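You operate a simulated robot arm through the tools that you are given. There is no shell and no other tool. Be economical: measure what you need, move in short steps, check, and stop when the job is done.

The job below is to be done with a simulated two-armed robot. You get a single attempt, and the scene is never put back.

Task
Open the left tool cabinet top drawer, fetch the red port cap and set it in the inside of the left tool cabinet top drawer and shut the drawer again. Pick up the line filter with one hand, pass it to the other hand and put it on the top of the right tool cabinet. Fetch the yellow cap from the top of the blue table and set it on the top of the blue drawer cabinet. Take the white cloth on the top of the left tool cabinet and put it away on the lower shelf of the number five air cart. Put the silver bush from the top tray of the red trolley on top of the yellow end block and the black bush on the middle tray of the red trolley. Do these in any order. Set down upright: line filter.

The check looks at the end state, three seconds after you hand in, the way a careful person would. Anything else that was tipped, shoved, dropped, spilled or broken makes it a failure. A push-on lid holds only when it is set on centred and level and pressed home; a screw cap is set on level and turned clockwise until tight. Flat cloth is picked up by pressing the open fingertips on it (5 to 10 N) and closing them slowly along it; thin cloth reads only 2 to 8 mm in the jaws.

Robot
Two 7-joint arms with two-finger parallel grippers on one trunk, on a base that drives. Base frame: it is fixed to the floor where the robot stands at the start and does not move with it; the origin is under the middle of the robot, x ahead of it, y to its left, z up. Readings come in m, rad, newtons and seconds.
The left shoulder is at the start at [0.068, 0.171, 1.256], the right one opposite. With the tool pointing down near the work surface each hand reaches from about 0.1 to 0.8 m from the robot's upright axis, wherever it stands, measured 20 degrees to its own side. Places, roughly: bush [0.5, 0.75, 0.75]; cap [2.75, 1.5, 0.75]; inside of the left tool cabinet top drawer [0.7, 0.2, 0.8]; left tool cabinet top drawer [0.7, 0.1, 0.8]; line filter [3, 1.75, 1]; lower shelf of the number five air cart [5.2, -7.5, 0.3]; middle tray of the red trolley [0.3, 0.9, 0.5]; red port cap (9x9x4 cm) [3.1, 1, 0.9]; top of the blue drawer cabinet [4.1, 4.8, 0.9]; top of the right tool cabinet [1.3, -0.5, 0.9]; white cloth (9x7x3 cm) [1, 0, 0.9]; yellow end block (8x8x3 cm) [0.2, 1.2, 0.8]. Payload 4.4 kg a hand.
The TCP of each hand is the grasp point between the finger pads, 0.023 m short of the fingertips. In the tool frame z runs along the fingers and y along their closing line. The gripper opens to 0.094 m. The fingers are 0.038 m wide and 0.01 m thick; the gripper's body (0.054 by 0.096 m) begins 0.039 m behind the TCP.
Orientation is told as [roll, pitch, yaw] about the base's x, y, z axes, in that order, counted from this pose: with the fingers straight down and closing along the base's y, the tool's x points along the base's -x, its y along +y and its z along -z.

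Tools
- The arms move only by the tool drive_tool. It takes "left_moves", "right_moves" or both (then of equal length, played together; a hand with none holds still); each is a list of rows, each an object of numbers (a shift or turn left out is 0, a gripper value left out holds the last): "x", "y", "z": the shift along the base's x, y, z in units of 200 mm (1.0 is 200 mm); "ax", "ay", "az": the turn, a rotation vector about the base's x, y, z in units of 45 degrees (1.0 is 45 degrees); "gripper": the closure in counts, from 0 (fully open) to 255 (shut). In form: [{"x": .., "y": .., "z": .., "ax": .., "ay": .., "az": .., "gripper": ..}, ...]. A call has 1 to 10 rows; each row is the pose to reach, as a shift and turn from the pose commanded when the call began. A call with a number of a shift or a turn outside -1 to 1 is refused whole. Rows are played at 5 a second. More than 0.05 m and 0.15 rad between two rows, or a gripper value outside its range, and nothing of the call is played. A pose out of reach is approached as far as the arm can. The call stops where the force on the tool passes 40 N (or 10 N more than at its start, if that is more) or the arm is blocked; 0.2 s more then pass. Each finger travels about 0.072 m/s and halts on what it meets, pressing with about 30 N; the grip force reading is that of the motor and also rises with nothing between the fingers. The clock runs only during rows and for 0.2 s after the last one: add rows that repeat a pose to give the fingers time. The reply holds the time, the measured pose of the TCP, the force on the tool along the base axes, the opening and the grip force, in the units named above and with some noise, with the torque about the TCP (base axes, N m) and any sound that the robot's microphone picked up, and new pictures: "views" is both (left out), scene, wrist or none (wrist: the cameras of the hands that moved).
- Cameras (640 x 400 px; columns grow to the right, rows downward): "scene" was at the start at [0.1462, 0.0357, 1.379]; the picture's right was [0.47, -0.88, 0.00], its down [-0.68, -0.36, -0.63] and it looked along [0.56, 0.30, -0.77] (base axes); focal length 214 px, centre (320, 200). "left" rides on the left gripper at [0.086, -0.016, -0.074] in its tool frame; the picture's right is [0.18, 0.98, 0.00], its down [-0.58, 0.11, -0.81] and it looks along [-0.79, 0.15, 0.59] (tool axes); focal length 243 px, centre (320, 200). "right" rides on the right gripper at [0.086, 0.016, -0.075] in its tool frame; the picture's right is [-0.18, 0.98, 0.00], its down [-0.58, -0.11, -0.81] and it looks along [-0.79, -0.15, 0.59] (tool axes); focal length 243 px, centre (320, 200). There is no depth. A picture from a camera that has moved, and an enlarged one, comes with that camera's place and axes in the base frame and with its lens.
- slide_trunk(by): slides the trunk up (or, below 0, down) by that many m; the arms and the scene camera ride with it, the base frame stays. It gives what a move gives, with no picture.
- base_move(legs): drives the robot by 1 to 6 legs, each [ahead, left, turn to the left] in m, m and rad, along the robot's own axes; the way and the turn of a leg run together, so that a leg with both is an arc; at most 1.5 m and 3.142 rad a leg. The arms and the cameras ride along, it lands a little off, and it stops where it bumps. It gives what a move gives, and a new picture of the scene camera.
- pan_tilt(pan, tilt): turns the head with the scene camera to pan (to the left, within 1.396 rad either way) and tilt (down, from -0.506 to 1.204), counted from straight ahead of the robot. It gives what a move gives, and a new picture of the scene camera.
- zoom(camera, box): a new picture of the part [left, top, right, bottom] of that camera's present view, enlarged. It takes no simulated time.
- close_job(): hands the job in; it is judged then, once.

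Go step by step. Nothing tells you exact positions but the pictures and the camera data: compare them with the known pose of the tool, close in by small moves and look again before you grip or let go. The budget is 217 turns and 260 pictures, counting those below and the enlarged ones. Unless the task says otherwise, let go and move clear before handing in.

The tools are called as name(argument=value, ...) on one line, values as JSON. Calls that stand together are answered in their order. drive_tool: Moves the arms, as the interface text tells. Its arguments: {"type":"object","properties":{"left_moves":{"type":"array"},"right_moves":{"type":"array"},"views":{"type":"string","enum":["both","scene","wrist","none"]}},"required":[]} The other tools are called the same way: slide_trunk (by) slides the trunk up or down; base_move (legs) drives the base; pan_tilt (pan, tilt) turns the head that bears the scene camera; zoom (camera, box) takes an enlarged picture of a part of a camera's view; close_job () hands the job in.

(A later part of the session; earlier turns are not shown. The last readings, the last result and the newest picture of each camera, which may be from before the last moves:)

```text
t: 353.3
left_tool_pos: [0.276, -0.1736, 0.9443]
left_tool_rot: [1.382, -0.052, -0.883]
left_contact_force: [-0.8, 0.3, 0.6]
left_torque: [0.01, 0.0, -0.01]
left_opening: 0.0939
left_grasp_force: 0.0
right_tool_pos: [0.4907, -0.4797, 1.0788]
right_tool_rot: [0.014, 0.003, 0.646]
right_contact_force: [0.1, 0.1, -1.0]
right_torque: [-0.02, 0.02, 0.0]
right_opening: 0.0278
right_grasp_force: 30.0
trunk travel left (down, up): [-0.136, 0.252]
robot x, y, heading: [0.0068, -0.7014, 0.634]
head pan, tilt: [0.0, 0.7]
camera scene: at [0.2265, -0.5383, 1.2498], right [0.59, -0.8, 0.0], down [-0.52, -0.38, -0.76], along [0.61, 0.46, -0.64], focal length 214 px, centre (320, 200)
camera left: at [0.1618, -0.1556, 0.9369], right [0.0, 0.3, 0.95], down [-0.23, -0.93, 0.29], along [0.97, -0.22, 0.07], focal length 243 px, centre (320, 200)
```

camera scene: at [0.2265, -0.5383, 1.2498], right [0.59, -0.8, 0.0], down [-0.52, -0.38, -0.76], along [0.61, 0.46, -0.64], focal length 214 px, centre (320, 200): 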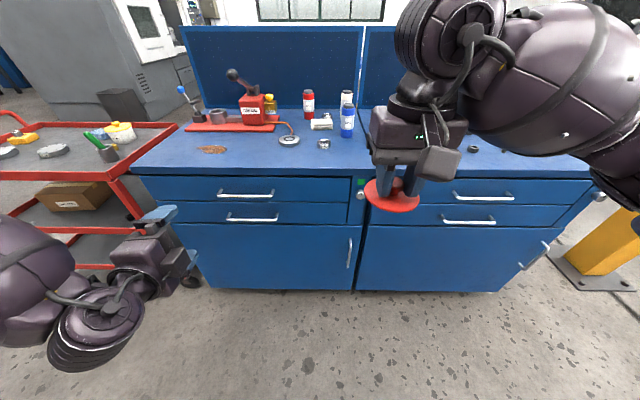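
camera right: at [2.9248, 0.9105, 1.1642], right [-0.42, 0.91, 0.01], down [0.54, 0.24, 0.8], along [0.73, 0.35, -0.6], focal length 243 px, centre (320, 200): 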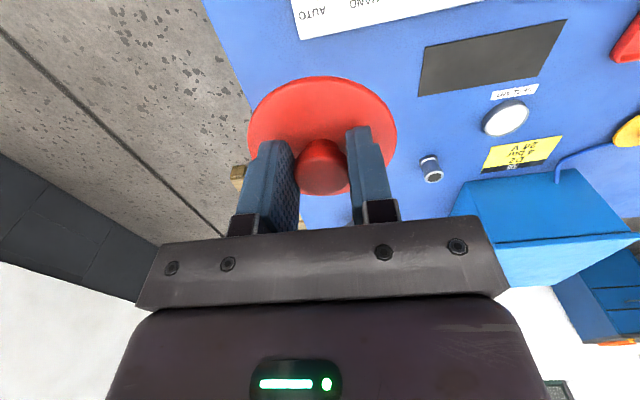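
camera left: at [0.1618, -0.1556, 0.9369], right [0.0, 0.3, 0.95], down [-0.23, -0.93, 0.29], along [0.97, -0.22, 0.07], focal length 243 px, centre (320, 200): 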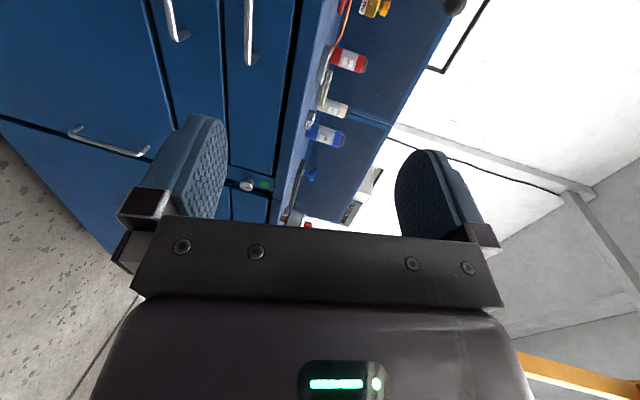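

The left gripper is now rolled with its closing vertical. I'll drive forward a little, then line it up with the handle.

base_move(legs=[[0.18, 0, 0]])

drive_tool(left_moves=[{"z": -0.2, "gripper": 60}, {"z": -0.4}, {"z": -0.6}, {"z": -0.68}], views="both")

```text
t: 354.8
left_tool_pos: [0.4201, -0.0682, 0.9432]
left_tool_rot: [1.379, -0.053, -0.884]
left_contact_force: [0.2, -0.2, -1.1]
left_torque: [0.0, 0.0, 0.0]
left_opening: 0.0938
left_grasp_force: 0.0
right_tool_pos: [0.633, -0.3745, 1.0784]
right_tool_rot: [0.013, 0.004, 0.646]
right_contact_force: [-0.4, 0.8, -0.3]
right_torque: [-0.05, 0.0, -0.03]
right_opening: 0.028
right_grasp_force: 30.5
trunk travel left (down, up): [-0.136, 0.252]
robot x, y, heading: [0.1449, -0.5959, 0.632]
head pan, tilt: [0.0, 0.7]
camera scene: at [0.3696, -0.433, 1.2497], right [0.59, -0.8, 0.0], down [-0.52, -0.38, -0.76], along [0.62, 0.45, -0.64], focal length 214 px, centre (320, 200)
```

scene: 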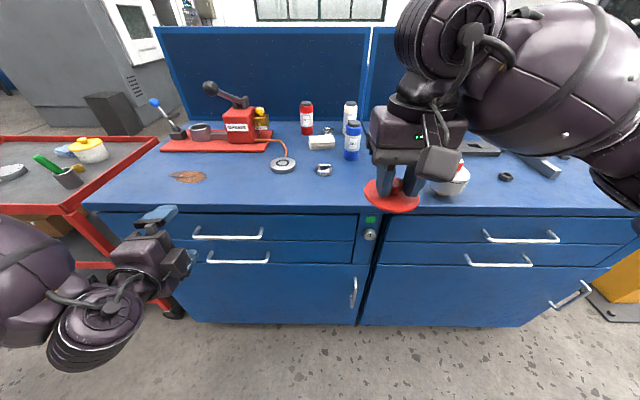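

```text
t: 355.8
left_tool_pos: [0.4055, -0.0358, 0.8675]
left_tool_rot: [1.38, -0.052, -0.882]
left_contact_force: [0.3, 0.0, -0.2]
left_torque: [0.01, -0.02, 0.0]
left_opening: 0.0721
left_grasp_force: 0.0
left hand out of reach, approached as far as the arm can: row 2, 3, 4
right_tool_pos: [0.6329, -0.3755, 1.0783]
right_tool_rot: [0.013, 0.002, 0.646]
right_contact_force: [-0.6, -0.8, -1.5]
right_torque: [0.0, -0.01, -0.02]
right_opening: 0.0277
right_grasp_force: 29.6
trunk travel left (down, up): [-0.136, 0.252]
robot x, y, heading: [0.1475, -0.5957, 0.63]
head pan, tilt: [0.0, 0.7]
camera scene: at [0.3689, -0.4332, 1.2499], right [0.59, -0.8, 0.0], down [-0.52, -0.38, -0.77], along [0.62, 0.45, -0.64], focal length 214 px, centre (320, 200)
camera left: at [0.2915, -0.0185, 0.8595], right [0.0, 0.3, 0.95], down [-0.24, -0.93, 0.29], along [0.97, -0.22, 0.07], focal length 243 px, centre (320, 200)
```

scene: 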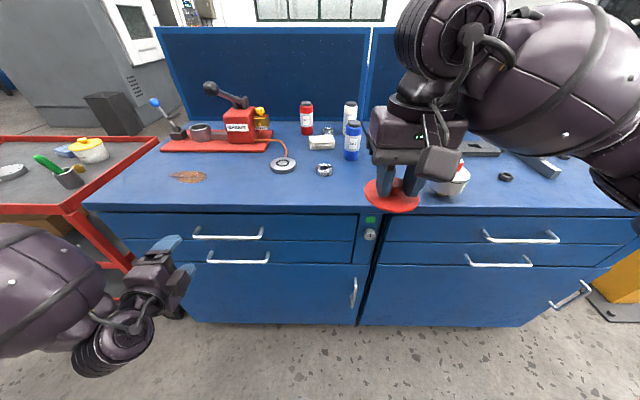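
left: 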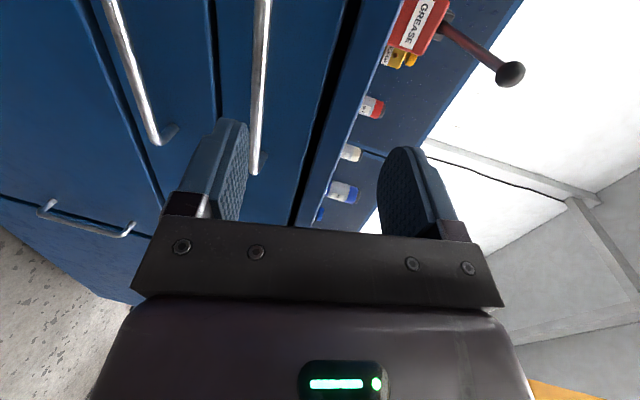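

The hand needs to be lower, so I'll slide the trunk down 7 cm.

slide_trunk(by=-0.065)

zoom(camera="left", box=[0, 0, 640, 400])

zoom(camera="scene", box=[80, 160, 320, 310])

```text
t: 356.8
left_tool_pos: [0.4053, -0.0373, 0.8017]
left_tool_rot: [1.384, -0.053, -0.884]
left_contact_force: [0.3, -0.4, 0.3]
left_torque: [-0.02, 0.03, -0.01]
left_opening: 0.072
left_grasp_force: 0.1
right_tool_pos: [0.6319, -0.3765, 1.0153]
right_tool_rot: [0.013, -0.003, 0.646]
right_contact_force: [-0.8, -0.1, -0.4]
right_torque: [0.03, 0.01, -0.01]
right_opening: 0.0278
right_grasp_force: 29.9
trunk travel left (down, up): [-0.071, 0.317]
robot x, y, heading: [0.1494, -0.5977, 0.637]
head pan, tilt: [0.0, 0.7]
```

```text
1.00 times, centred on (320, 200) of left (not enlarged: the box is as wide or as high as the picture)
camera zoom: at [0.291, -0.0192, 0.7951], right [-0.01, 0.3, 0.95], down [-0.24, -0.93, 0.29], along [0.97, -0.22, 0.08], focal length 243 px, centre (320, 200)
```

zoom: 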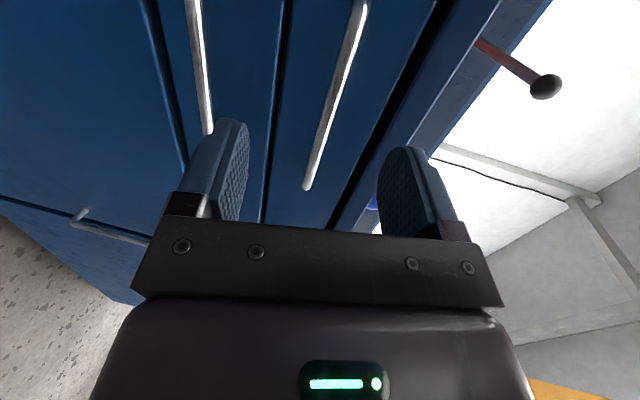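

```text
2.67 times, centred on (200, 235) of scene
camera zoom: at [0.4197, -0.3962, 1.1693], right [0.59, -0.8, 0.0], down [-0.52, -0.38, -0.77], along [0.62, 0.45, -0.64], focal length 572 px, centre (640, 107)
```

zoom: 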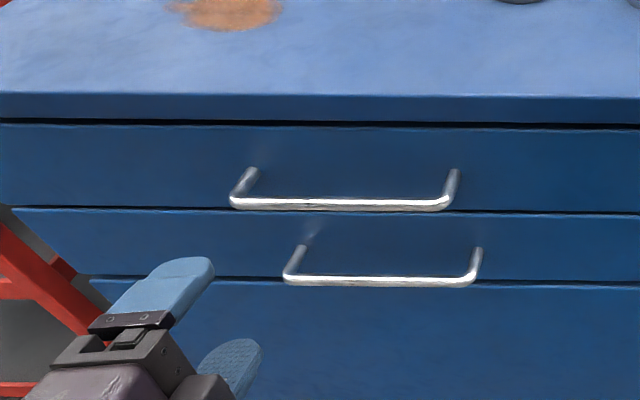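

The bar centre is at (0.527, −0.005, 0.798), straight ahead. I'll line up, advance onto it, and look.

drive_tool(left_moves=[{"x": 0.11, "y": -0.08, "z": 0}, {"x": 0.22, "y": -0.15, "z": 0}, {"x": 0.32, "y": -0.07, "z": 0}, {"x": 0.42, "y": 0.01}, {"x": 0.52, "y": 0.09}], views="wrist")

zoom(camera="scene", box=[80, 160, 320, 310])

```text
t: 358.0
left_tool_pos: [0.5103, -0.0192, 0.8002]
left_tool_rot: [1.378, -0.053, -0.883]
left_contact_force: [-0.3, 0.9, 0.2]
left_torque: [0.0, -0.02, -0.02]
left_opening: 0.0719
left_grasp_force: 0.1
right_tool_pos: [0.6331, -0.376, 1.0135]
right_tool_rot: [0.013, 0.004, 0.645]
right_contact_force: [-0.1, -0.7, -0.7]
right_torque: [-0.02, -0.04, -0.02]
right_opening: 0.028
right_grasp_force: 30.3
trunk travel left (down, up): [-0.071, 0.317]
robot x, y, heading: [0.1442, -0.5981, 0.639]
head pan, tilt: [0.0, 0.7]
camera left: at [0.3961, -0.0013, 0.7932], right [0.0, 0.3, 0.95], down [-0.24, -0.93, 0.29], along [0.97, -0.22, 0.07], focal length 243 px, centre (320, 200)
```

left: 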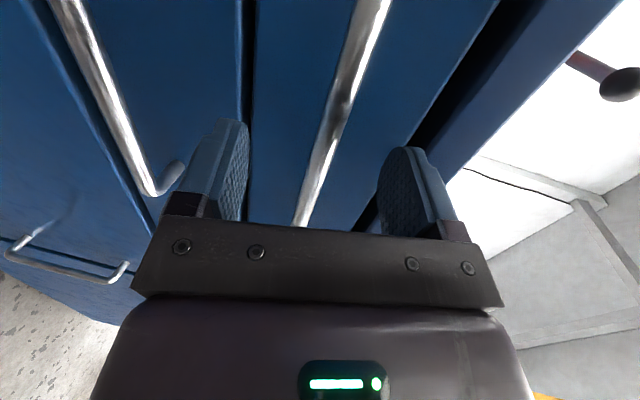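

```text
2.67 times, centred on (200, 235) of scene
camera zoom: at [0.4211, -0.3951, 1.1684], right [0.59, -0.8, 0.0], down [-0.52, -0.38, -0.76], along [0.62, 0.45, -0.64], focal length 572 px, centre (640, 107)
```

zoom: 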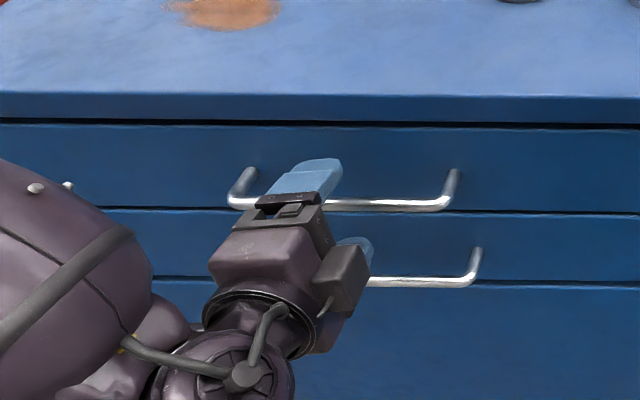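

The bar is between the fingers near the tips. I'll advance 1.5 cm and close.

drive_tool(left_moves=[{"x": 0.03, "y": 0.025}, {"x": 0.06, "y": 0.05}, {"x": 0.06, "y": 0.05, "gripper": 150}, {"x": 0.06, "y": 0.05, "gripper": 230}, {"x": 0.06, "y": 0.05, "gripper": 230}, {"x": 0.06, "y": 0.05, "gripper": 230}], views="wrist")

```text
t: 359.4
left_tool_pos: [0.5221, -0.0084, 0.7987]
left_tool_rot: [1.376, -0.049, -0.882]
left_contact_force: [-2.3, -3.9, -10.1]
left_torque: [1.47, 1.18, -0.47]
left_opening: 0.0137
left_grasp_force: 44.8
right_tool_pos: [0.6335, -0.374, 1.0138]
right_tool_rot: [0.014, 0.004, 0.645]
right_contact_force: [0.4, 0.8, -0.3]
right_torque: [-0.02, 0.02, -0.01]
right_opening: 0.028
right_grasp_force: 30.2
trunk travel left (down, up): [-0.071, 0.317]
robot x, y, heading: [0.1502, -0.6005, 0.636]
head pan, tilt: [0.0, 0.7]
camera left: at [0.4074, 0.0092, 0.7923], right [0.0, 0.3, 0.95], down [-0.24, -0.93, 0.29], along [0.97, -0.22, 0.07], focal length 243 px, centre (320, 200)
```

left: 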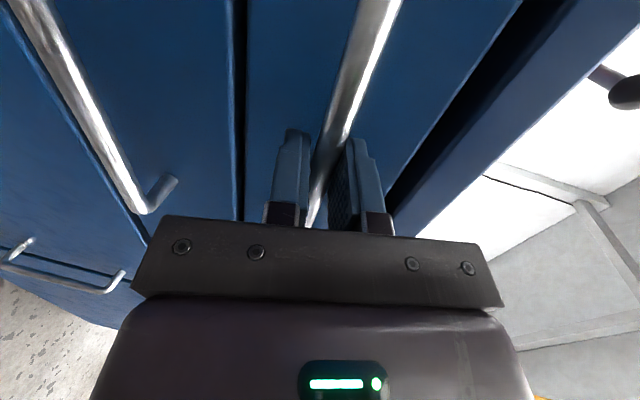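

Gripped the bar at 14 mm. I'll pull straight back.

drive_tool(left_moves=[{"x": -0.06, "y": -0.045}, {"x": -0.14, "y": -0.103}, {"x": -0.22, "y": -0.162}, {"x": -0.3, "y": -0.221}, {"x": -0.38, "y": -0.28}, {"x": -0.46, "y": -0.34}], views="scene")

```text
t: 360.8
left_tool_pos: [0.4286, -0.0756, 0.7979]
left_tool_rot: [1.376, -0.051, -0.881]
left_contact_force: [-3.8, 0.9, -15.5]
left_torque: [1.61, 1.11, 1.28]
left_opening: 0.0135
left_grasp_force: 44.5
right_tool_pos: [0.6335, -0.3746, 1.0131]
right_tool_rot: [0.014, 0.003, 0.645]
right_contact_force: [0.4, 0.2, -0.4]
right_torque: [-0.01, 0.03, 0.01]
right_opening: 0.0277
right_grasp_force: 30.1
trunk travel left (down, up): [-0.071, 0.317]
robot x, y, heading: [0.1514, -0.5963, 0.635]
head pan, tilt: [0.0, 0.7]
camera scene: at [0.4215, -0.3943, 1.168], right [0.59, -0.8, 0.0], down [-0.52, -0.38, -0.76], along [0.62, 0.45, -0.64], focal length 214 px, centre (320, 200)
```

scene: 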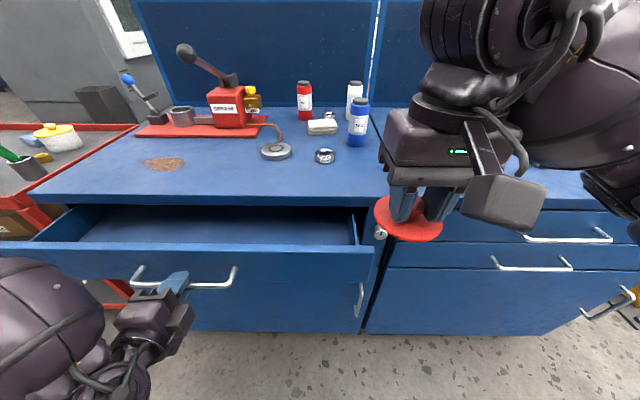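

The drawer opens smoothly. I'll pull further by backing the base 0.14 m.

base_move(legs=[[-0.14, 0, 0]])

```text
t: 362.1
left_tool_pos: [0.317, -0.1542, 0.7986]
left_tool_rot: [1.378, -0.053, -0.878]
left_contact_force: [-6.5, 12.0, -17.8]
left_torque: [1.31, 1.08, -0.37]
left_opening: 0.0143
left_grasp_force: 45.2
right_tool_pos: [0.5212, -0.4537, 1.013]
right_tool_rot: [0.013, 0.002, 0.649]
right_contact_force: [0.6, 0.1, -0.6]
right_torque: [0.01, -0.01, -0.02]
right_opening: 0.0277
right_grasp_force: 30.3
trunk travel left (down, up): [-0.071, 0.317]
robot x, y, heading: [0.0353, -0.683, 0.64]
head pan, tilt: [0.0, 0.7]
camera scene: at [0.3099, -0.4744, 1.168], right [0.6, -0.8, 0.0], down [-0.52, -0.39, -0.76], along [0.61, 0.45, -0.64], focal length 214 px, centre (320, 200)
```

scene: 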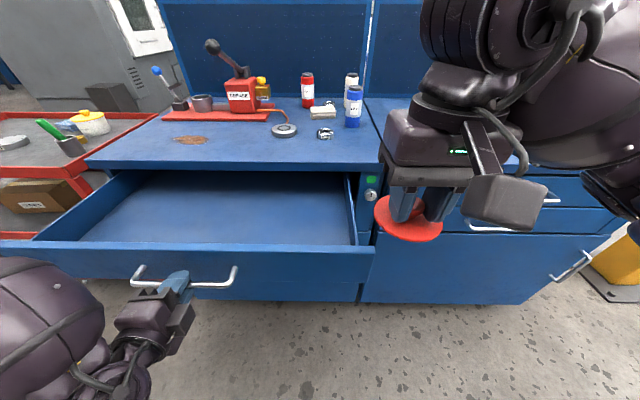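

The drawer is open about 25 cm and empty. I'll bring the red cap over its right part.

drive_tool(right_moves=[{"x": 0.04, "y": 0.2}, {"x": 0.08, "y": 0.41}, {"x": 0.12, "y": 0.62}, {"x": 0.16, "y": 0.83}, {"x": 0.2, "y": 1.0}], views="none")

drive_tool(right_moves=[{"x": 0.02, "y": 0.12, "z": 0}, {"x": 0.02, "y": 0.24, "z": -0.1}, {"x": 0.02, "y": 0.24, "z": -0.3}, {"x": 0.02, "y": 0.24, "z": -0.5}], views="both")

```text
t: 363.3
left_tool_pos: [0.3161, -0.1548, 0.7987]
left_tool_rot: [1.379, -0.051, -0.877]
left_contact_force: [-4.8, 8.8, -15.2]
left_torque: [1.11, 0.98, -1.01]
left_opening: 0.0142
left_grasp_force: 44.4
right_tool_pos: [0.5628, -0.2534, 1.0135]
right_tool_rot: [0.011, 0.003, 0.648]
right_contact_force: [-0.1, -0.3, -0.8]
right_torque: [0.02, 0.03, -0.03]
right_opening: 0.028
right_grasp_force: 29.5
trunk travel left (down, up): [-0.071, 0.317]
robot x, y, heading: [0.039, -0.6771, 0.633]
head pan, tilt: [0.0, 0.7]
```

```text
t: 364.3
left_tool_pos: [0.3164, -0.1557, 0.7993]
left_tool_rot: [1.378, -0.052, -0.878]
left_contact_force: [-2.0, 5.8, -18.7]
left_torque: [1.3, 1.07, -0.27]
left_opening: 0.0137
left_grasp_force: 44.9
right_tool_pos: [0.5653, -0.2055, 0.9119]
right_tool_rot: [0.014, 0.004, 0.65]
right_contact_force: [0.2, -0.3, -0.8]
right_torque: [-0.02, 0.02, 0.0]
right_opening: 0.0278
right_grasp_force: 29.3
trunk travel left (down, up): [-0.071, 0.317]
robot x, y, heading: [0.039, -0.6832, 0.637]
head pan, tilt: [0.0, 0.7]
camera scene: at [0.31, -0.4747, 1.168], right [0.6, -0.8, 0.0], down [-0.52, -0.38, -0.76], along [0.61, 0.46, -0.64], focal length 214 px, centre (320, 200)
camera right: at [0.4877, -0.246, 0.9856], right [-0.45, 0.89, 0.01], down [0.54, 0.26, 0.8], along [0.71, 0.37, -0.6], focal length 243 px, centre (320, 200)
```

scene: 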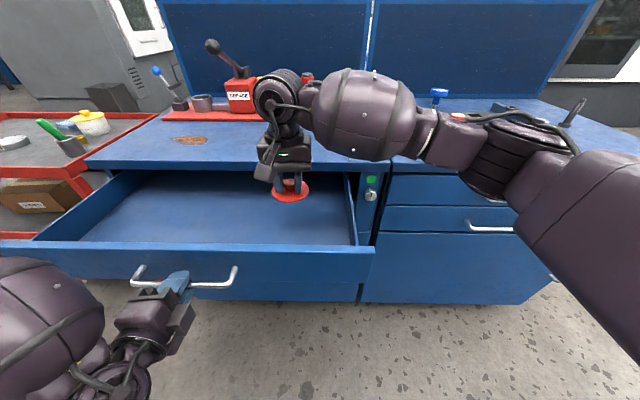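
right: 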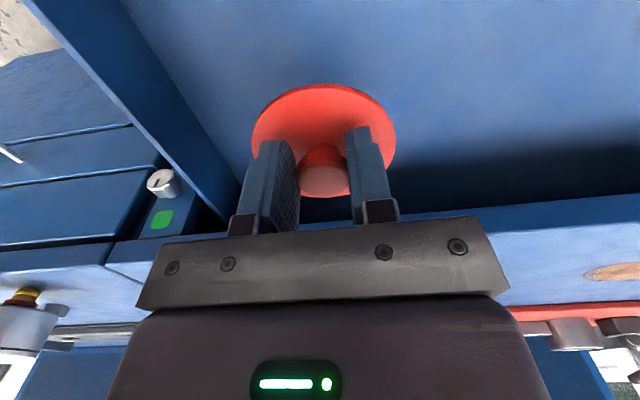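

The forearm is close to the filter in the view, so I'll check before lowering.

zoom(camera="scene", box=[260, 50, 580, 250])

```text
2.00 times, centred on (420, 150) of scene
camera zoom: at [0.31, -0.4747, 1.168], right [0.6, -0.8, 0.0], down [-0.52, -0.38, -0.76], along [0.61, 0.46, -0.64], focal length 429 px, centre (120, 300)
```

zoom: 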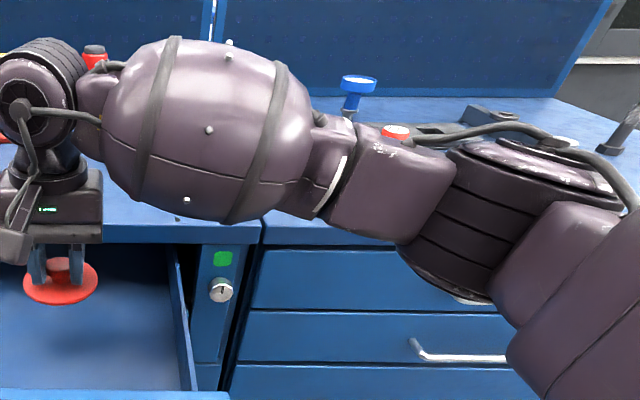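

The bulky forearm would foul the tabletop if lowered here. I'll let go of the handle, draw back, raise the trunk and step back so that the forearm comes from behind.

drive_tool(left_moves=[{"gripper": 150}, {"gripper": 90}, {"gripper": 90}, {"x": -0.1, "y": -0.08}, {"x": -0.25, "y": -0.19}, {"x": -0.4, "y": -0.3}], right_moves=[{"z": 0.15}, {"z": 0.3}, {"z": 0.5}, {"z": 0.6}, {"z": 0.6}, {"z": 0.6}], views="none")

slide_trunk(by=0.2)

base_move(legs=[[-0.15, 0.05, 0]])

```text
t: 365.7
left_tool_pos: [0.247, -0.1615, 0.7878]
left_tool_rot: [1.379, -0.053, -0.878]
left_contact_force: [-1.2, 0.0, 0.2]
left_torque: [-0.04, -0.01, -0.04]
left_opening: 0.0607
left_grasp_force: 0.0
left hand out of reach, approached as far as the arm can: row 5, 6
right_tool_pos: [0.5646, -0.2064, 1.0354]
right_tool_rot: [0.012, 0.003, 0.649]
right_contact_force: [-0.3, 0.8, 0.2]
right_torque: [0.0, -0.01, 0.02]
right_opening: 0.0278
right_grasp_force: 30.0
trunk travel left (down, up): [-0.071, 0.317]
robot x, y, heading: [0.0395, -0.6818, 0.635]
head pan, tilt: [0.0, 0.7]
```

```text
t: 367.9
left_tool_pos: [0.2197, -0.181, 1.19]
left_tool_rot: [1.951, -0.072, -0.915]
left_contact_force: [0.2, 0.2, 0.0]
left_torque: [0.02, 0.0, -0.05]
left_opening: 0.0607
left_grasp_force: 0.1
right_tool_pos: [0.5662, -0.2078, 1.2313]
right_tool_rot: [0.014, 0.004, 0.65]
right_contact_force: [-0.3, 1.2, -0.5]
right_torque: [-0.02, 0.02, -0.02]
right_opening: 0.0276
right_grasp_force: 29.6
trunk travel left (down, up): [-0.271, 0.117]
robot x, y, heading: [0.0387, -0.6823, 0.639]
head pan, tilt: [0.0, 0.7]
```

```text
t: 369.3
left_tool_pos: [0.0702, -0.2298, 1.1903]
left_tool_rot: [1.953, -0.071, -0.913]
left_contact_force: [0.2, 0.2, 0.5]
left_torque: [0.01, 0.03, -0.04]
left_opening: 0.0608
left_grasp_force: 0.1
right_tool_pos: [0.4183, -0.255, 1.2342]
right_tool_rot: [0.013, 0.002, 0.652]
right_contact_force: [0.3, 0.0, -0.1]
right_torque: [-0.01, 0.01, 0.03]
right_opening: 0.0276
right_grasp_force: 29.7
trunk travel left (down, up): [-0.271, 0.117]
robot x, y, heading: [-0.11, -0.7256, 0.634]
head pan, tilt: [0.0, 0.7]
camera scene: at [0.0184, -0.6311, 1.3994], right [0.6, -0.8, 0.0], down [-0.52, -0.38, -0.77], along [0.61, 0.46, -0.64], focal length 214 px, centre (320, 200)
```

scene: 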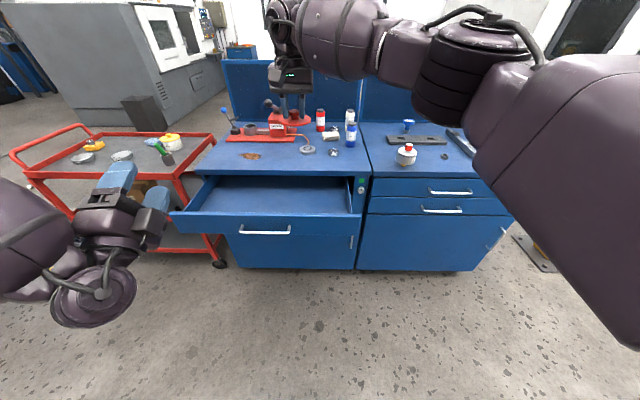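

The view is clear and the filter still stands. I'll go a little left and forward, then lower the cap towards the drawer and check the arm's clearance.

base_move(legs=[[0.04, 0.12, 0]])

drive_tool(right_moves=[{"x": 0.1, "y": -0.02, "z": -0.2}, {"x": 0.22, "y": -0.05, "z": -0.4}, {"x": 0.35, "y": -0.1, "z": -0.6}, {"x": 0.45, "y": -0.15, "z": -0.8}, {"x": 0.55, "y": -0.2, "z": -0.98}], views="scene")

```text
t: 371.0
left_tool_pos: [0.0329, -0.1105, 1.1899]
left_tool_rot: [1.952, -0.072, -0.914]
left_contact_force: [-0.7, 0.4, 0.4]
left_torque: [0.02, 0.03, 0.01]
left_opening: 0.0607
left_grasp_force: 0.0
right_tool_pos: [0.3802, -0.1357, 1.2349]
right_tool_rot: [0.015, 0.002, 0.649]
right_contact_force: [-0.8, 1.0, 0.0]
right_torque: [-0.04, -0.02, -0.01]
right_opening: 0.0278
right_grasp_force: 30.2
trunk travel left (down, up): [-0.271, 0.117]
robot x, y, heading: [-0.1478, -0.6101, 0.641]
head pan, tilt: [0.0, 0.7]
camera scene: at [-0.0188, -0.5109, 1.3993], right [0.6, -0.8, 0.0], down [-0.52, -0.38, -0.76], along [0.61, 0.46, -0.64], focal length 214 px, centre (320, 200)
```

scene: 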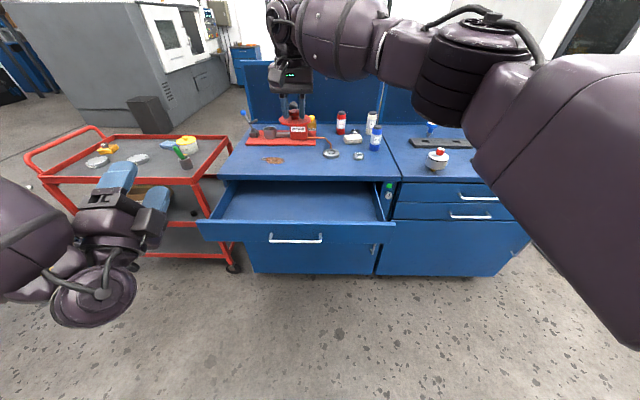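

```text
t: 372.2
left_tool_pos: [0.0344, -0.1096, 1.1917]
left_tool_rot: [1.951, -0.071, -0.915]
left_contact_force: [-0.5, 1.2, -0.4]
left_torque: [-0.01, 0.0, 0.03]
left_opening: 0.061
left_grasp_force: 0.1
right_tool_pos: [0.4885, -0.1758, 1.0369]
right_tool_rot: [0.015, 0.004, 0.649]
right_contact_force: [0.2, 0.4, 0.0]
right_torque: [0.03, -0.02, -0.01]
right_opening: 0.0279
right_grasp_force: 30.0
trunk travel left (down, up): [-0.271, 0.117]
robot x, y, heading: [-0.1497, -0.609, 0.639]
head pan, tilt: [0.0, 0.7]
camera scene: at [-0.0179, -0.5112, 1.3992], right [0.6, -0.8, 0.0], down [-0.52, -0.38, -0.76], along [0.61, 0.46, -0.64], focal length 214 px, centre (320, 200)
```

scene: 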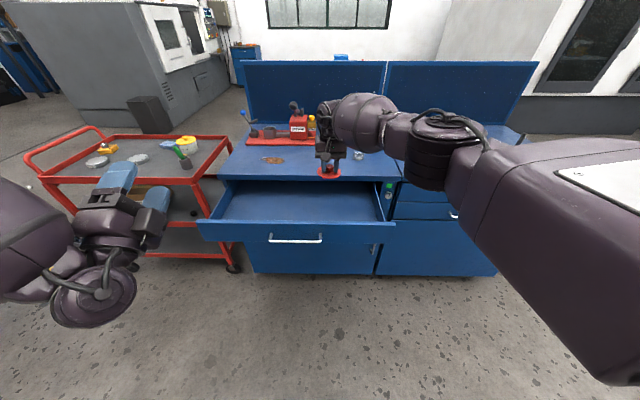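

The arm now comes from in front of the cabinet. I'll lower halfway and check.

drive_tool(right_moves=[{"x": 0.05, "y": 0.1, "z": -0.2}, {"x": 0.05, "y": 0.1, "z": -0.4}, {"x": 0.05, "y": 0.1, "z": -0.6}, {"x": 0.05, "y": 0.1, "z": -0.7}], views="wrist")

zoom(camera="scene", box=[190, 80, 510, 280])

```text
t: 373.2
left_tool_pos: [0.0335, -0.11, 1.1909]
left_tool_rot: [1.952, -0.071, -0.914]
left_contact_force: [-0.2, 0.4, 0.6]
left_torque: [0.02, -0.01, 0.02]
left_opening: 0.0605
left_grasp_force: 0.1
right_tool_pos: [0.474, -0.1883, 0.9127]
right_tool_rot: [0.013, 0.0, 0.649]
right_contact_force: [0.0, 0.2, -0.4]
right_torque: [0.0, 0.01, -0.04]
right_opening: 0.0279
right_grasp_force: 30.3
right hand out of reach, approached as far as the arm can: row 1, 2, 3, 4
trunk travel left (down, up): [-0.271, 0.117]
robot x, y, heading: [-0.146, -0.6107, 0.636]
head pan, tilt: [0.0, 0.7]
camera right: at [0.395, -0.2276, 0.9873], right [-0.45, 0.89, 0.01], down [0.54, 0.26, 0.8], along [0.72, 0.37, -0.6], focal length 243 px, centre (320, 200)
```

right: 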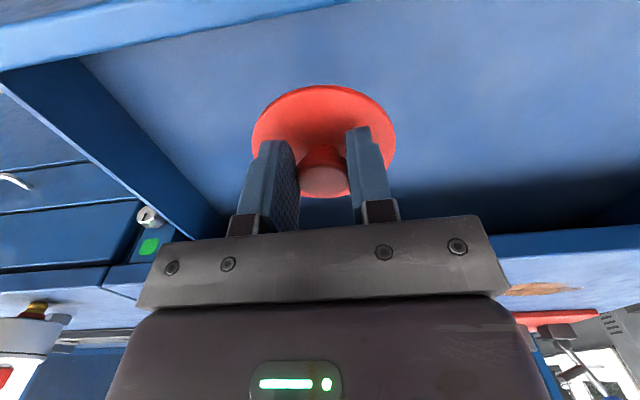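

```text
2.00 times, centred on (350, 180) of scene
camera zoom: at [-0.0192, -0.5106, 1.3994], right [0.6, -0.8, 0.0], down [-0.52, -0.39, -0.76], along [0.61, 0.46, -0.64], focal length 429 px, centre (260, 240)
```

zoom: 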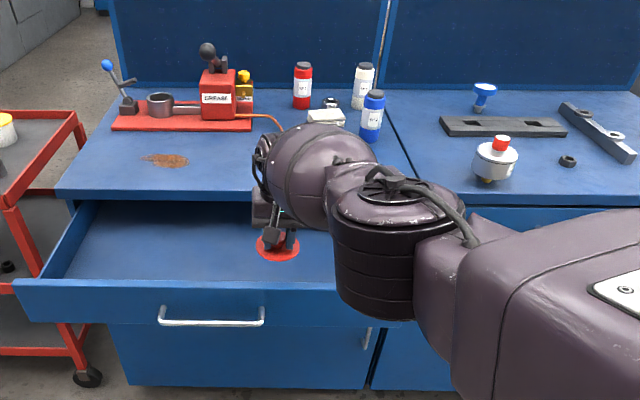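

The reach ends here, so I'll creep the base forward 6 cm for camera clearance and lower the trunk.

base_move(legs=[[0.06, 0, 0]])

slide_trunk(by=-0.075)

zoom(camera="right", box=[0, 0, 640, 400])

zoom(camera="scene", box=[190, 80, 510, 280])

```text
t: 374.1
left_tool_pos: [0.0817, -0.0746, 1.189]
left_tool_rot: [1.953, -0.071, -0.915]
left_contact_force: [-0.5, 0.7, 0.0]
left_torque: [0.01, 0.02, 0.0]
left_opening: 0.0607
left_grasp_force: 0.1
right_tool_pos: [0.5216, -0.1513, 0.9118]
right_tool_rot: [0.015, 0.005, 0.651]
right_contact_force: [0.2, 0.4, -0.7]
right_torque: [0.0, 0.03, 0.0]
right_opening: 0.0278
right_grasp_force: 30.2
trunk travel left (down, up): [-0.271, 0.117]
robot x, y, heading: [-0.0972, -0.5706, 0.639]
head pan, tilt: [0.0, 0.7]
camera scene: at [0.0297, -0.4754, 1.3991], right [0.6, -0.8, 0.0], down [-0.52, -0.39, -0.76], along [0.61, 0.46, -0.65], focal length 214 px, centre (320, 200)
```

scene: 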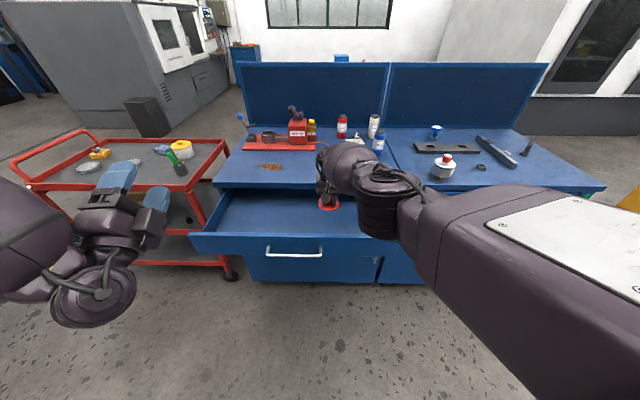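

```text
t: 374.9
left_tool_pos: [0.0921, -0.0651, 1.1007]
left_tool_rot: [1.867, -0.065, -0.907]
left_contact_force: [0.1, 0.3, 0.3]
left_torque: [0.02, -0.01, 0.0]
left_opening: 0.0605
left_grasp_force: 0.0
right_tool_pos: [0.5145, -0.1556, 0.7968]
right_tool_rot: [0.012, 0.097, 0.649]
right_contact_force: [1.5, 0.8, 11.5]
right_torque: [0.08, -0.12, -0.01]
right_opening: 0.0283
right_grasp_force: 30.1
trunk travel left (down, up): [-0.217, 0.171]
robot x, y, heading: [-0.1007, -0.5747, 0.637]
head pan, tilt: [0.0, 0.7]
stopped: the force on the tool passed its limit at 93 N (the readings are from after the stop); the commanded pose is now the measured one
```

```text
1.00 times, centred on (320, 200) of right (not enlarged: the box is as wide or as high as the picture)
camera zoom: at [0.4425, -0.192, 0.8786], right [-0.45, 0.89, -0.01], down [0.6, 0.3, 0.74], along [0.67, 0.33, -0.67], focal length 243 px, centre (320, 200)
```

zoom: 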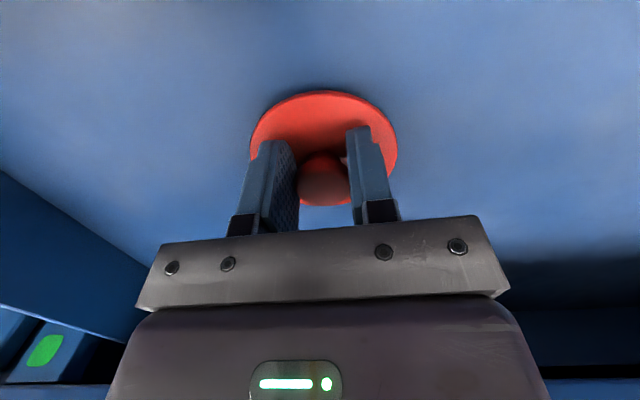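

```text
2.00 times, centred on (350, 180) of scene
camera zoom: at [0.0577, -0.4547, 1.3413], right [0.6, -0.8, 0.0], down [-0.52, -0.38, -0.77], along [0.61, 0.46, -0.64], focal length 429 px, centre (260, 240)
```

zoom: 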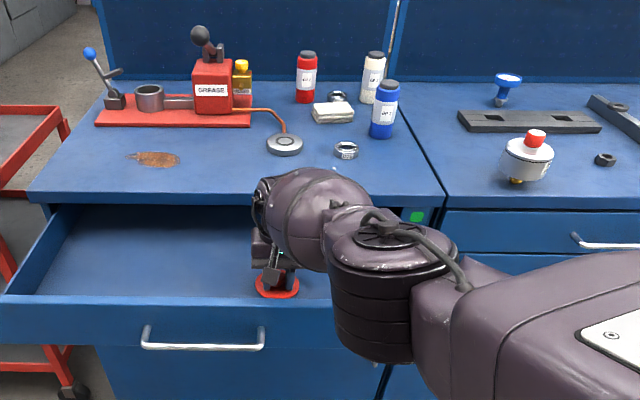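

The cap touched the drawer floor and is resting lightly there. I'll open the hand.

drive_tool(right_moves=[{"gripper": 190}, {"gripper": 150}, {"gripper": 110}, {"gripper": 90}, {"z": 0.06}, {"z": 0.2}, {"z": 0.4}, {"z": 0.6}], views="wrist")

```text
t: 376.7
left_tool_pos: [0.0946, -0.0657, 1.1018]
left_tool_rot: [1.867, -0.063, -0.906]
left_contact_force: [-0.1, -1.2, 0.6]
left_torque: [-0.04, 0.0, -0.01]
left_opening: 0.0606
left_grasp_force: 0.2
right_tool_pos: [0.5472, -0.1382, 0.9053]
right_tool_rot: [0.014, 0.101, 0.649]
right_contact_force: [-0.4, -0.5, -0.5]
right_torque: [-0.01, -0.05, -0.01]
right_opening: 0.0608
right_grasp_force: 0.0
right hand out of reach, approached as far as the arm can: row 5, 6, 7, 8
trunk travel left (down, up): [-0.217, 0.171]
robot x, y, heading: [-0.0991, -0.5737, 0.636]
head pan, tilt: [0.0, 0.7]
camera right: at [0.4742, -0.1751, 0.989], right [-0.45, 0.89, -0.01], down [0.6, 0.3, 0.74], along [0.67, 0.33, -0.67], focal length 243 px, centre (320, 200)
```

right: 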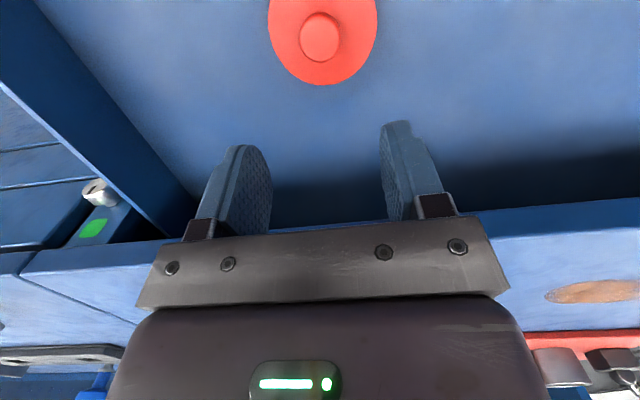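

The red cap lies flat in the drawer. I'll raise the right hand clear with the trunk.

slide_trunk(by=0.1)

drive_tool(right_moves=[{"x": -0.05, "y": -0.1, "z": 0.2}, {"x": -0.1, "y": -0.25, "z": 0.35}, {"x": -0.15, "y": -0.45, "z": 0.45}, {"x": -0.2, "y": -0.65, "z": 0.5}, {"x": -0.25, "y": -0.85, "z": 0.5}], views="none")

base_move(legs=[[-0.1, -0.1, 0]])

```text
t: 378.1
left_tool_pos: [0.0733, -0.0791, 1.2562]
left_tool_rot: [2.005, -0.069, -0.917]
left_contact_force: [-0.3, 0.7, -0.8]
left_torque: [-0.02, 0.01, 0.0]
left_opening: 0.0607
left_grasp_force: 0.1
right_tool_pos: [0.5476, -0.14, 1.1228]
right_tool_rot: [0.012, -0.056, 0.649]
right_contact_force: [0.0, -0.2, 0.3]
right_torque: [-0.01, 0.02, 0.01]
right_opening: 0.0608
right_grasp_force: 0.1
trunk travel left (down, up): [-0.317, 0.071]
robot x, y, heading: [-0.0995, -0.5741, 0.636]
head pan, tilt: [0.0, 0.7]
```

```text
t: 379.3
left_tool_pos: [0.0732, -0.0779, 1.2561]
left_tool_rot: [2.004, -0.067, -0.916]
left_contact_force: [-0.3, -0.4, 0.9]
left_torque: [0.0, 0.0, -0.01]
left_opening: 0.0607
left_grasp_force: 0.1
right_tool_pos: [0.5855, -0.1729, 1.2196]
right_tool_rot: [0.011, -0.056, 0.65]
right_contact_force: [0.9, 0.3, -0.4]
right_torque: [-0.02, -0.01, 0.0]
right_opening: 0.0606
right_grasp_force: 0.0
right hand out of reach, approached as far as the arm can: row 1, 2, 3, 4, 5
trunk travel left (down, up): [-0.317, 0.071]
robot x, y, heading: [-0.1007, -0.5744, 0.636]
head pan, tilt: [0.0, 0.7]
```

```text
t: 380.8
left_tool_pos: [0.052, -0.217, 1.2568]
left_tool_rot: [2.006, -0.067, -0.914]
left_contact_force: [0.1, -0.2, -0.1]
left_torque: [0.01, 0.01, -0.01]
left_opening: 0.0609
left_grasp_force: 0.1
right_tool_pos: [0.5655, -0.3118, 1.2196]
right_tool_rot: [0.01, -0.058, 0.65]
right_contact_force: [0.1, -0.6, -0.3]
right_torque: [0.01, 0.0, -0.01]
right_opening: 0.0608
right_grasp_force: 0.0
trunk travel left (down, up): [-0.317, 0.071]
robot x, y, heading: [-0.1215, -0.7162, 0.638]
head pan, tilt: [0.0, 0.7]
camera scene: at [-0.0056, -0.6248, 1.4471], right [0.6, -0.8, 0.0], down [-0.52, -0.38, -0.77], along [0.61, 0.46, -0.64], focal length 214 px, centre (320, 200)
```

scene: 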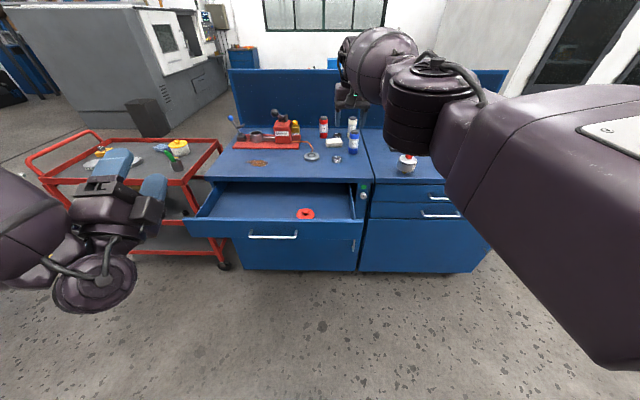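

The cap is in the drawer. To shut it, I'll push the handle bar with the right hand's closed fingers. First I retract the hand, shift the base left and lower the trunk.

drive_tool(right_moves=[{"x": -0.15, "y": -0.11, "gripper": 255}, {"x": -0.3, "y": -0.22}, {"x": -0.45, "y": -0.33}, {"x": -0.6, "y": -0.44}, {"x": -0.75, "y": -0.55}, {"x": -0.9, "y": -0.66}, {"x": -1.0, "y": -0.74}], views="none")

base_move(legs=[[-0.03, 0.25, 0]])

slide_trunk(by=-0.2)

```text
t: 382.4
left_tool_pos: [0.0512, -0.2155, 1.2557]
left_tool_rot: [2.004, -0.067, -0.913]
left_contact_force: [0.1, -0.3, -0.6]
left_torque: [0.03, 0.01, -0.02]
left_opening: 0.0609
left_grasp_force: 0.2
right_tool_pos: [0.5242, -0.2821, 1.2517]
right_tool_rot: [0.009, -0.057, 0.65]
right_contact_force: [0.4, 0.0, 0.3]
right_torque: [0.02, -0.03, 0.03]
right_opening: 0.0
right_grasp_force: 30.1
right hand out of reach, approached as far as the arm can: row 1, 2, 3, 4, 5, 6, 7
trunk travel left (down, up): [-0.317, 0.071]
robot x, y, heading: [-0.1227, -0.7087, 0.64]
head pan, tilt: [0.0, 0.7]
```

```text
t: 385.2
left_tool_pos: [-0.1191, -0.0347, 1.2548]
left_tool_rot: [2.005, -0.068, -0.92]
left_contact_force: [-0.2, -0.5, -0.5]
left_torque: [0.02, -0.05, 0.01]
left_opening: 0.061
left_grasp_force: 0.0
right_tool_pos: [0.3538, -0.1018, 1.251]
right_tool_rot: [0.01, -0.058, 0.646]
right_contact_force: [0.8, -0.7, -0.7]
right_torque: [0.03, 0.01, -0.03]
right_opening: 0.0
right_grasp_force: 30.2
trunk travel left (down, up): [-0.317, 0.071]
robot x, y, heading: [-0.2959, -0.5289, 0.636]
head pan, tilt: [0.0, 0.7]
camera scene: at [-0.1791, -0.4417, 1.4471], right [0.59, -0.8, 0.0], down [-0.52, -0.38, -0.76], along [0.62, 0.45, -0.64], focal length 214 px, centre (320, 200)
```

scene: 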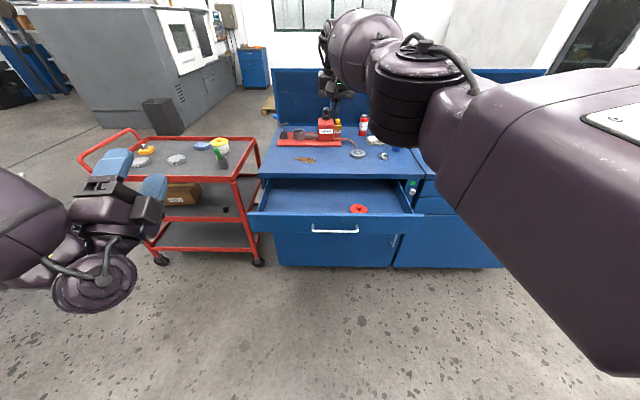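

```text
t: 387.0
left_tool_pos: [-0.0801, -0.0065, 0.9265]
left_tool_rot: [1.61, -0.055, -0.895]
left_contact_force: [-0.4, -0.8, 0.2]
left_torque: [0.01, 0.0, 0.0]
left_opening: 0.0607
left_grasp_force: 0.2
right_tool_pos: [0.3721, -0.0899, 0.7882]
right_tool_rot: [0.017, 0.348, 0.647]
right_contact_force: [-0.2, 1.2, 6.2]
right_torque: [0.11, -0.1, -0.03]
right_opening: 0.0
right_grasp_force: 30.1
trunk travel left (down, up): [-0.136, 0.253]
robot x, y, heading: [-0.2952, -0.5279, 0.637]
head pan, tilt: [0.0, 0.7]
stopped: the force on the tool passed its limit at 377 N (the readings are from after the stop); the commanded pose is now the measured one
```

The slide swung the right hand down into the drawer and it pressed hard on the floor. I'll look at the state.

zoom(camera="scene", box=[200, 100, 520, 300])

zoom(camera="right", box=[0, 0, 640, 400])

```text
2.00 times, centred on (360, 200) of scene
camera zoom: at [-0.0728, -0.3641, 1.2489], right [0.59, -0.81, 0.0], down [-0.52, -0.38, -0.77], along [0.62, 0.45, -0.64], focal length 429 px, centre (240, 200)
```

zoom: 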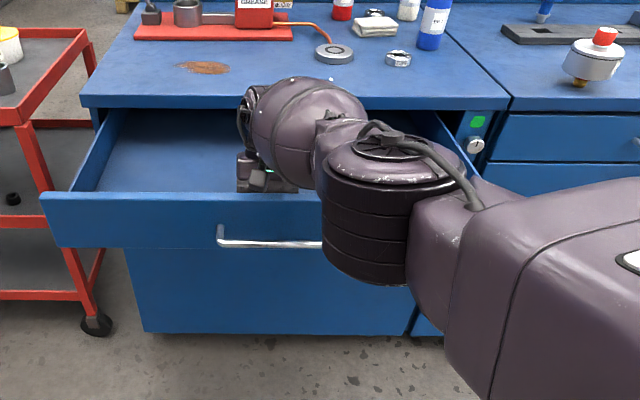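

```text
1.00 times, centred on (320, 200) of right (not enlarged: the box is as wide or as high as the picture)
camera zoom: at [0.3173, -0.1115, 0.8882], right [-0.45, 0.89, -0.05], down [0.73, 0.4, 0.56], along [0.52, 0.22, -0.83], focal length 243 px, centre (320, 200)
```

zoom: 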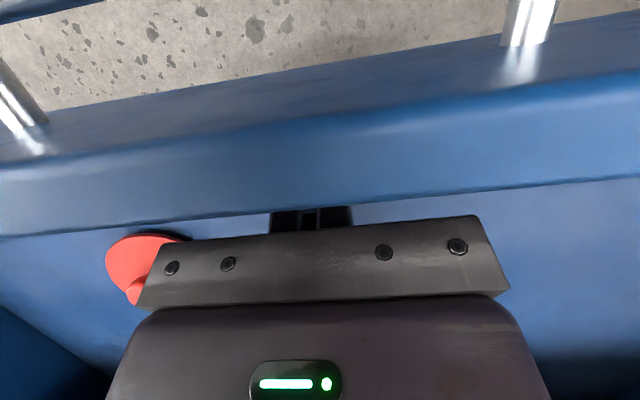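

The drawer looks intact. I'll lift the hand straight up.

drive_tool(right_moves=[{"z": 0.1}, {"z": 0.3}, {"z": 0.5}, {"z": 0.7}, {"z": 0.9}], views="none")

zoom(camera="scene", box=[160, 60, 560, 310])

```text
t: 388.2
left_tool_pos: [-0.0804, -0.0061, 0.927]
left_tool_rot: [1.61, -0.057, -0.895]
left_contact_force: [-0.1, 0.2, -0.1]
left_torque: [0.02, -0.01, -0.02]
left_opening: 0.0608
left_grasp_force: 0.0
right_tool_pos: [0.3866, -0.0692, 0.9598]
right_tool_rot: [0.015, 0.35, 0.646]
right_contact_force: [0.7, -0.4, -0.1]
right_torque: [0.02, 0.0, 0.02]
right_opening: 0.0
right_grasp_force: 29.8
right hand out of reach, approached as far as the arm can: row 1, 2, 3, 4, 5
trunk travel left (down, up): [-0.136, 0.253]
robot x, y, heading: [-0.2943, -0.5316, 0.633]
head pan, tilt: [0.0, 0.7]
```

```text
1.60 times, centred on (360, 185) of scene
camera zoom: at [-0.0733, -0.3642, 1.2494], right [0.59, -0.81, 0.0], down [-0.52, -0.38, -0.77], along [0.62, 0.45, -0.64], focal length 343 px, centre (256, 224)
```

zoom: 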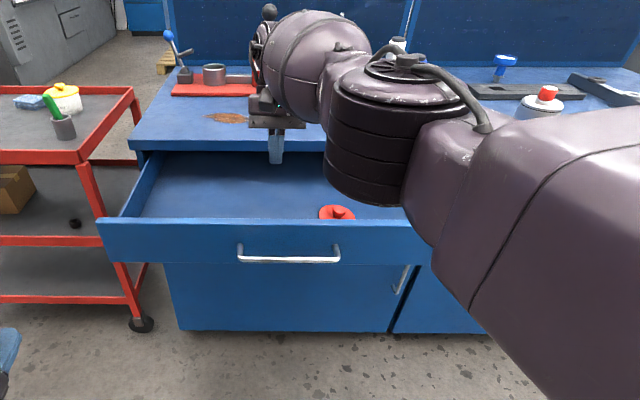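

I'll straighten the right tool and retract it.

drive_tool(right_moves=[{"x": 0.05, "y": -0.12, "z": 0.15, "ax": 0.07, "ay": -0.09}, {"x": 0.08, "y": -0.28, "z": 0.25, "ax": 0.14, "ay": -0.18}, {"x": 0.1, "y": -0.45, "z": 0.35, "ax": 0.2, "ay": -0.27}, {"x": 0.1, "y": -0.62, "z": 0.4, "ax": 0.265, "ay": -0.356}, {"x": 0.05, "y": -0.8, "z": 0.45, "ax": 0.265, "ay": -0.356}], views="scene")

```text
t: 389.4
left_tool_pos: [-0.079, -0.0052, 0.9265]
left_tool_rot: [1.605, -0.055, -0.896]
left_contact_force: [0.7, 0.5, -1.2]
left_torque: [0.02, -0.01, -0.02]
left_opening: 0.0607
left_grasp_force: 0.0
right_tool_pos: [0.503, -0.1054, 1.0793]
right_tool_rot: [0.011, 0.001, 0.648]
right_contact_force: [-0.5, 0.6, -1.5]
right_torque: [0.0, 0.01, 0.02]
right_opening: 0.0002
right_grasp_force: 30.2
right hand out of reach, approached as far as the arm can: row 1, 2, 3, 4, 5
trunk travel left (down, up): [-0.136, 0.253]
robot x, y, heading: [-0.2956, -0.5276, 0.635]
head pan, tilt: [0.0, 0.7]
camera scene: at [-0.0717, -0.3624, 1.2485], right [0.59, -0.8, 0.0], down [-0.52, -0.38, -0.76], along [0.62, 0.45, -0.64], focal length 214 px, centre (320, 200)
```

scene: 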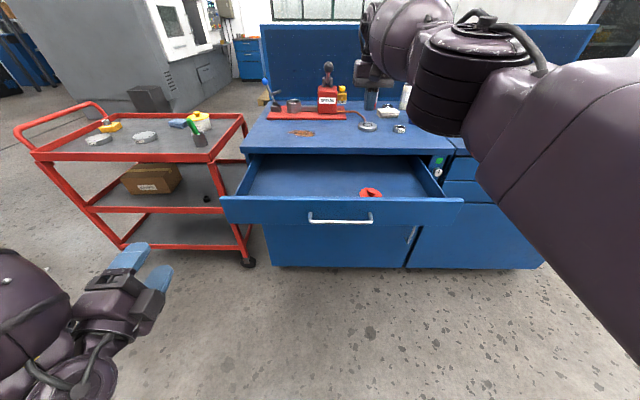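

I'll try swinging the right hand outwards to its own side to free the arm posture.

drive_tool(right_moves=[{"x": 0.1, "y": -0.2, "z": 0.1}, {"x": 0.2, "y": -0.4, "z": 0.2}, {"x": 0.28, "y": -0.6, "z": 0.3}, {"x": 0.36, "y": -0.8, "z": 0.3}, {"x": 0.42, "y": -1.0, "z": 0.3}], views="none")

drive_tool(right_moves=[{"x": -0.1, "y": -0.2, "z": 0.0}, {"x": -0.2, "y": -0.4, "z": 0.0}, {"x": -0.36, "y": -0.54, "z": 0.0}, {"x": -0.54, "y": -0.66, "z": 0.0}, {"x": -0.72, "y": -0.78, "z": 0.0}], views="scene")

```text
t: 390.6
left_tool_pos: [-0.0783, -0.0064, 0.927]
left_tool_rot: [1.608, -0.055, -0.898]
left_contact_force: [-0.8, 0.5, 0.4]
left_torque: [0.01, 0.0, 0.01]
left_opening: 0.0609
left_grasp_force: 0.1
right_tool_pos: [0.5806, -0.3071, 1.1381]
right_tool_rot: [0.012, 0.001, 0.647]
right_contact_force: [1.3, -0.2, 0.1]
right_torque: [0.03, 0.01, -0.03]
right_opening: 0.0
right_grasp_force: 29.9
right hand out of reach, approached as far as the arm can: row 1
trunk travel left (down, up): [-0.136, 0.253]
robot x, y, heading: [-0.2955, -0.5251, 0.634]
head pan, tilt: [0.0, 0.7]
```

```text
t: 391.8
left_tool_pos: [-0.0803, -0.0064, 0.9275]
left_tool_rot: [1.61, -0.055, -0.896]
left_contact_force: [0.1, -0.7, -0.4]
left_torque: [-0.03, 0.01, 0.02]
left_opening: 0.0609
left_grasp_force: 0.0
right_tool_pos: [0.4344, -0.4684, 1.1343]
right_tool_rot: [0.011, -0.001, 0.646]
right_contact_force: [-0.2, -0.8, 0.7]
right_torque: [0.04, -0.03, 0.0]
right_opening: 0.0001
right_grasp_force: 30.0
trunk travel left (down, up): [-0.136, 0.253]
robot x, y, heading: [-0.297, -0.5284, 0.635]
head pan, tilt: [0.0, 0.7]
camera scene: at [-0.0732, -0.3645, 1.2494], right [0.59, -0.81, 0.0], down [-0.52, -0.38, -0.77], along [0.62, 0.45, -0.64], focal length 214 px, centre (320, 200)
```

scene: 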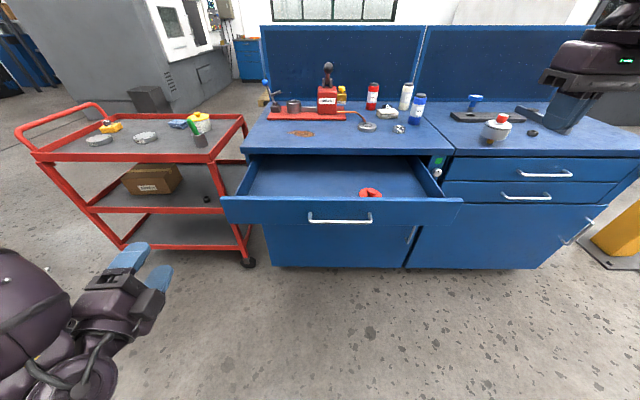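

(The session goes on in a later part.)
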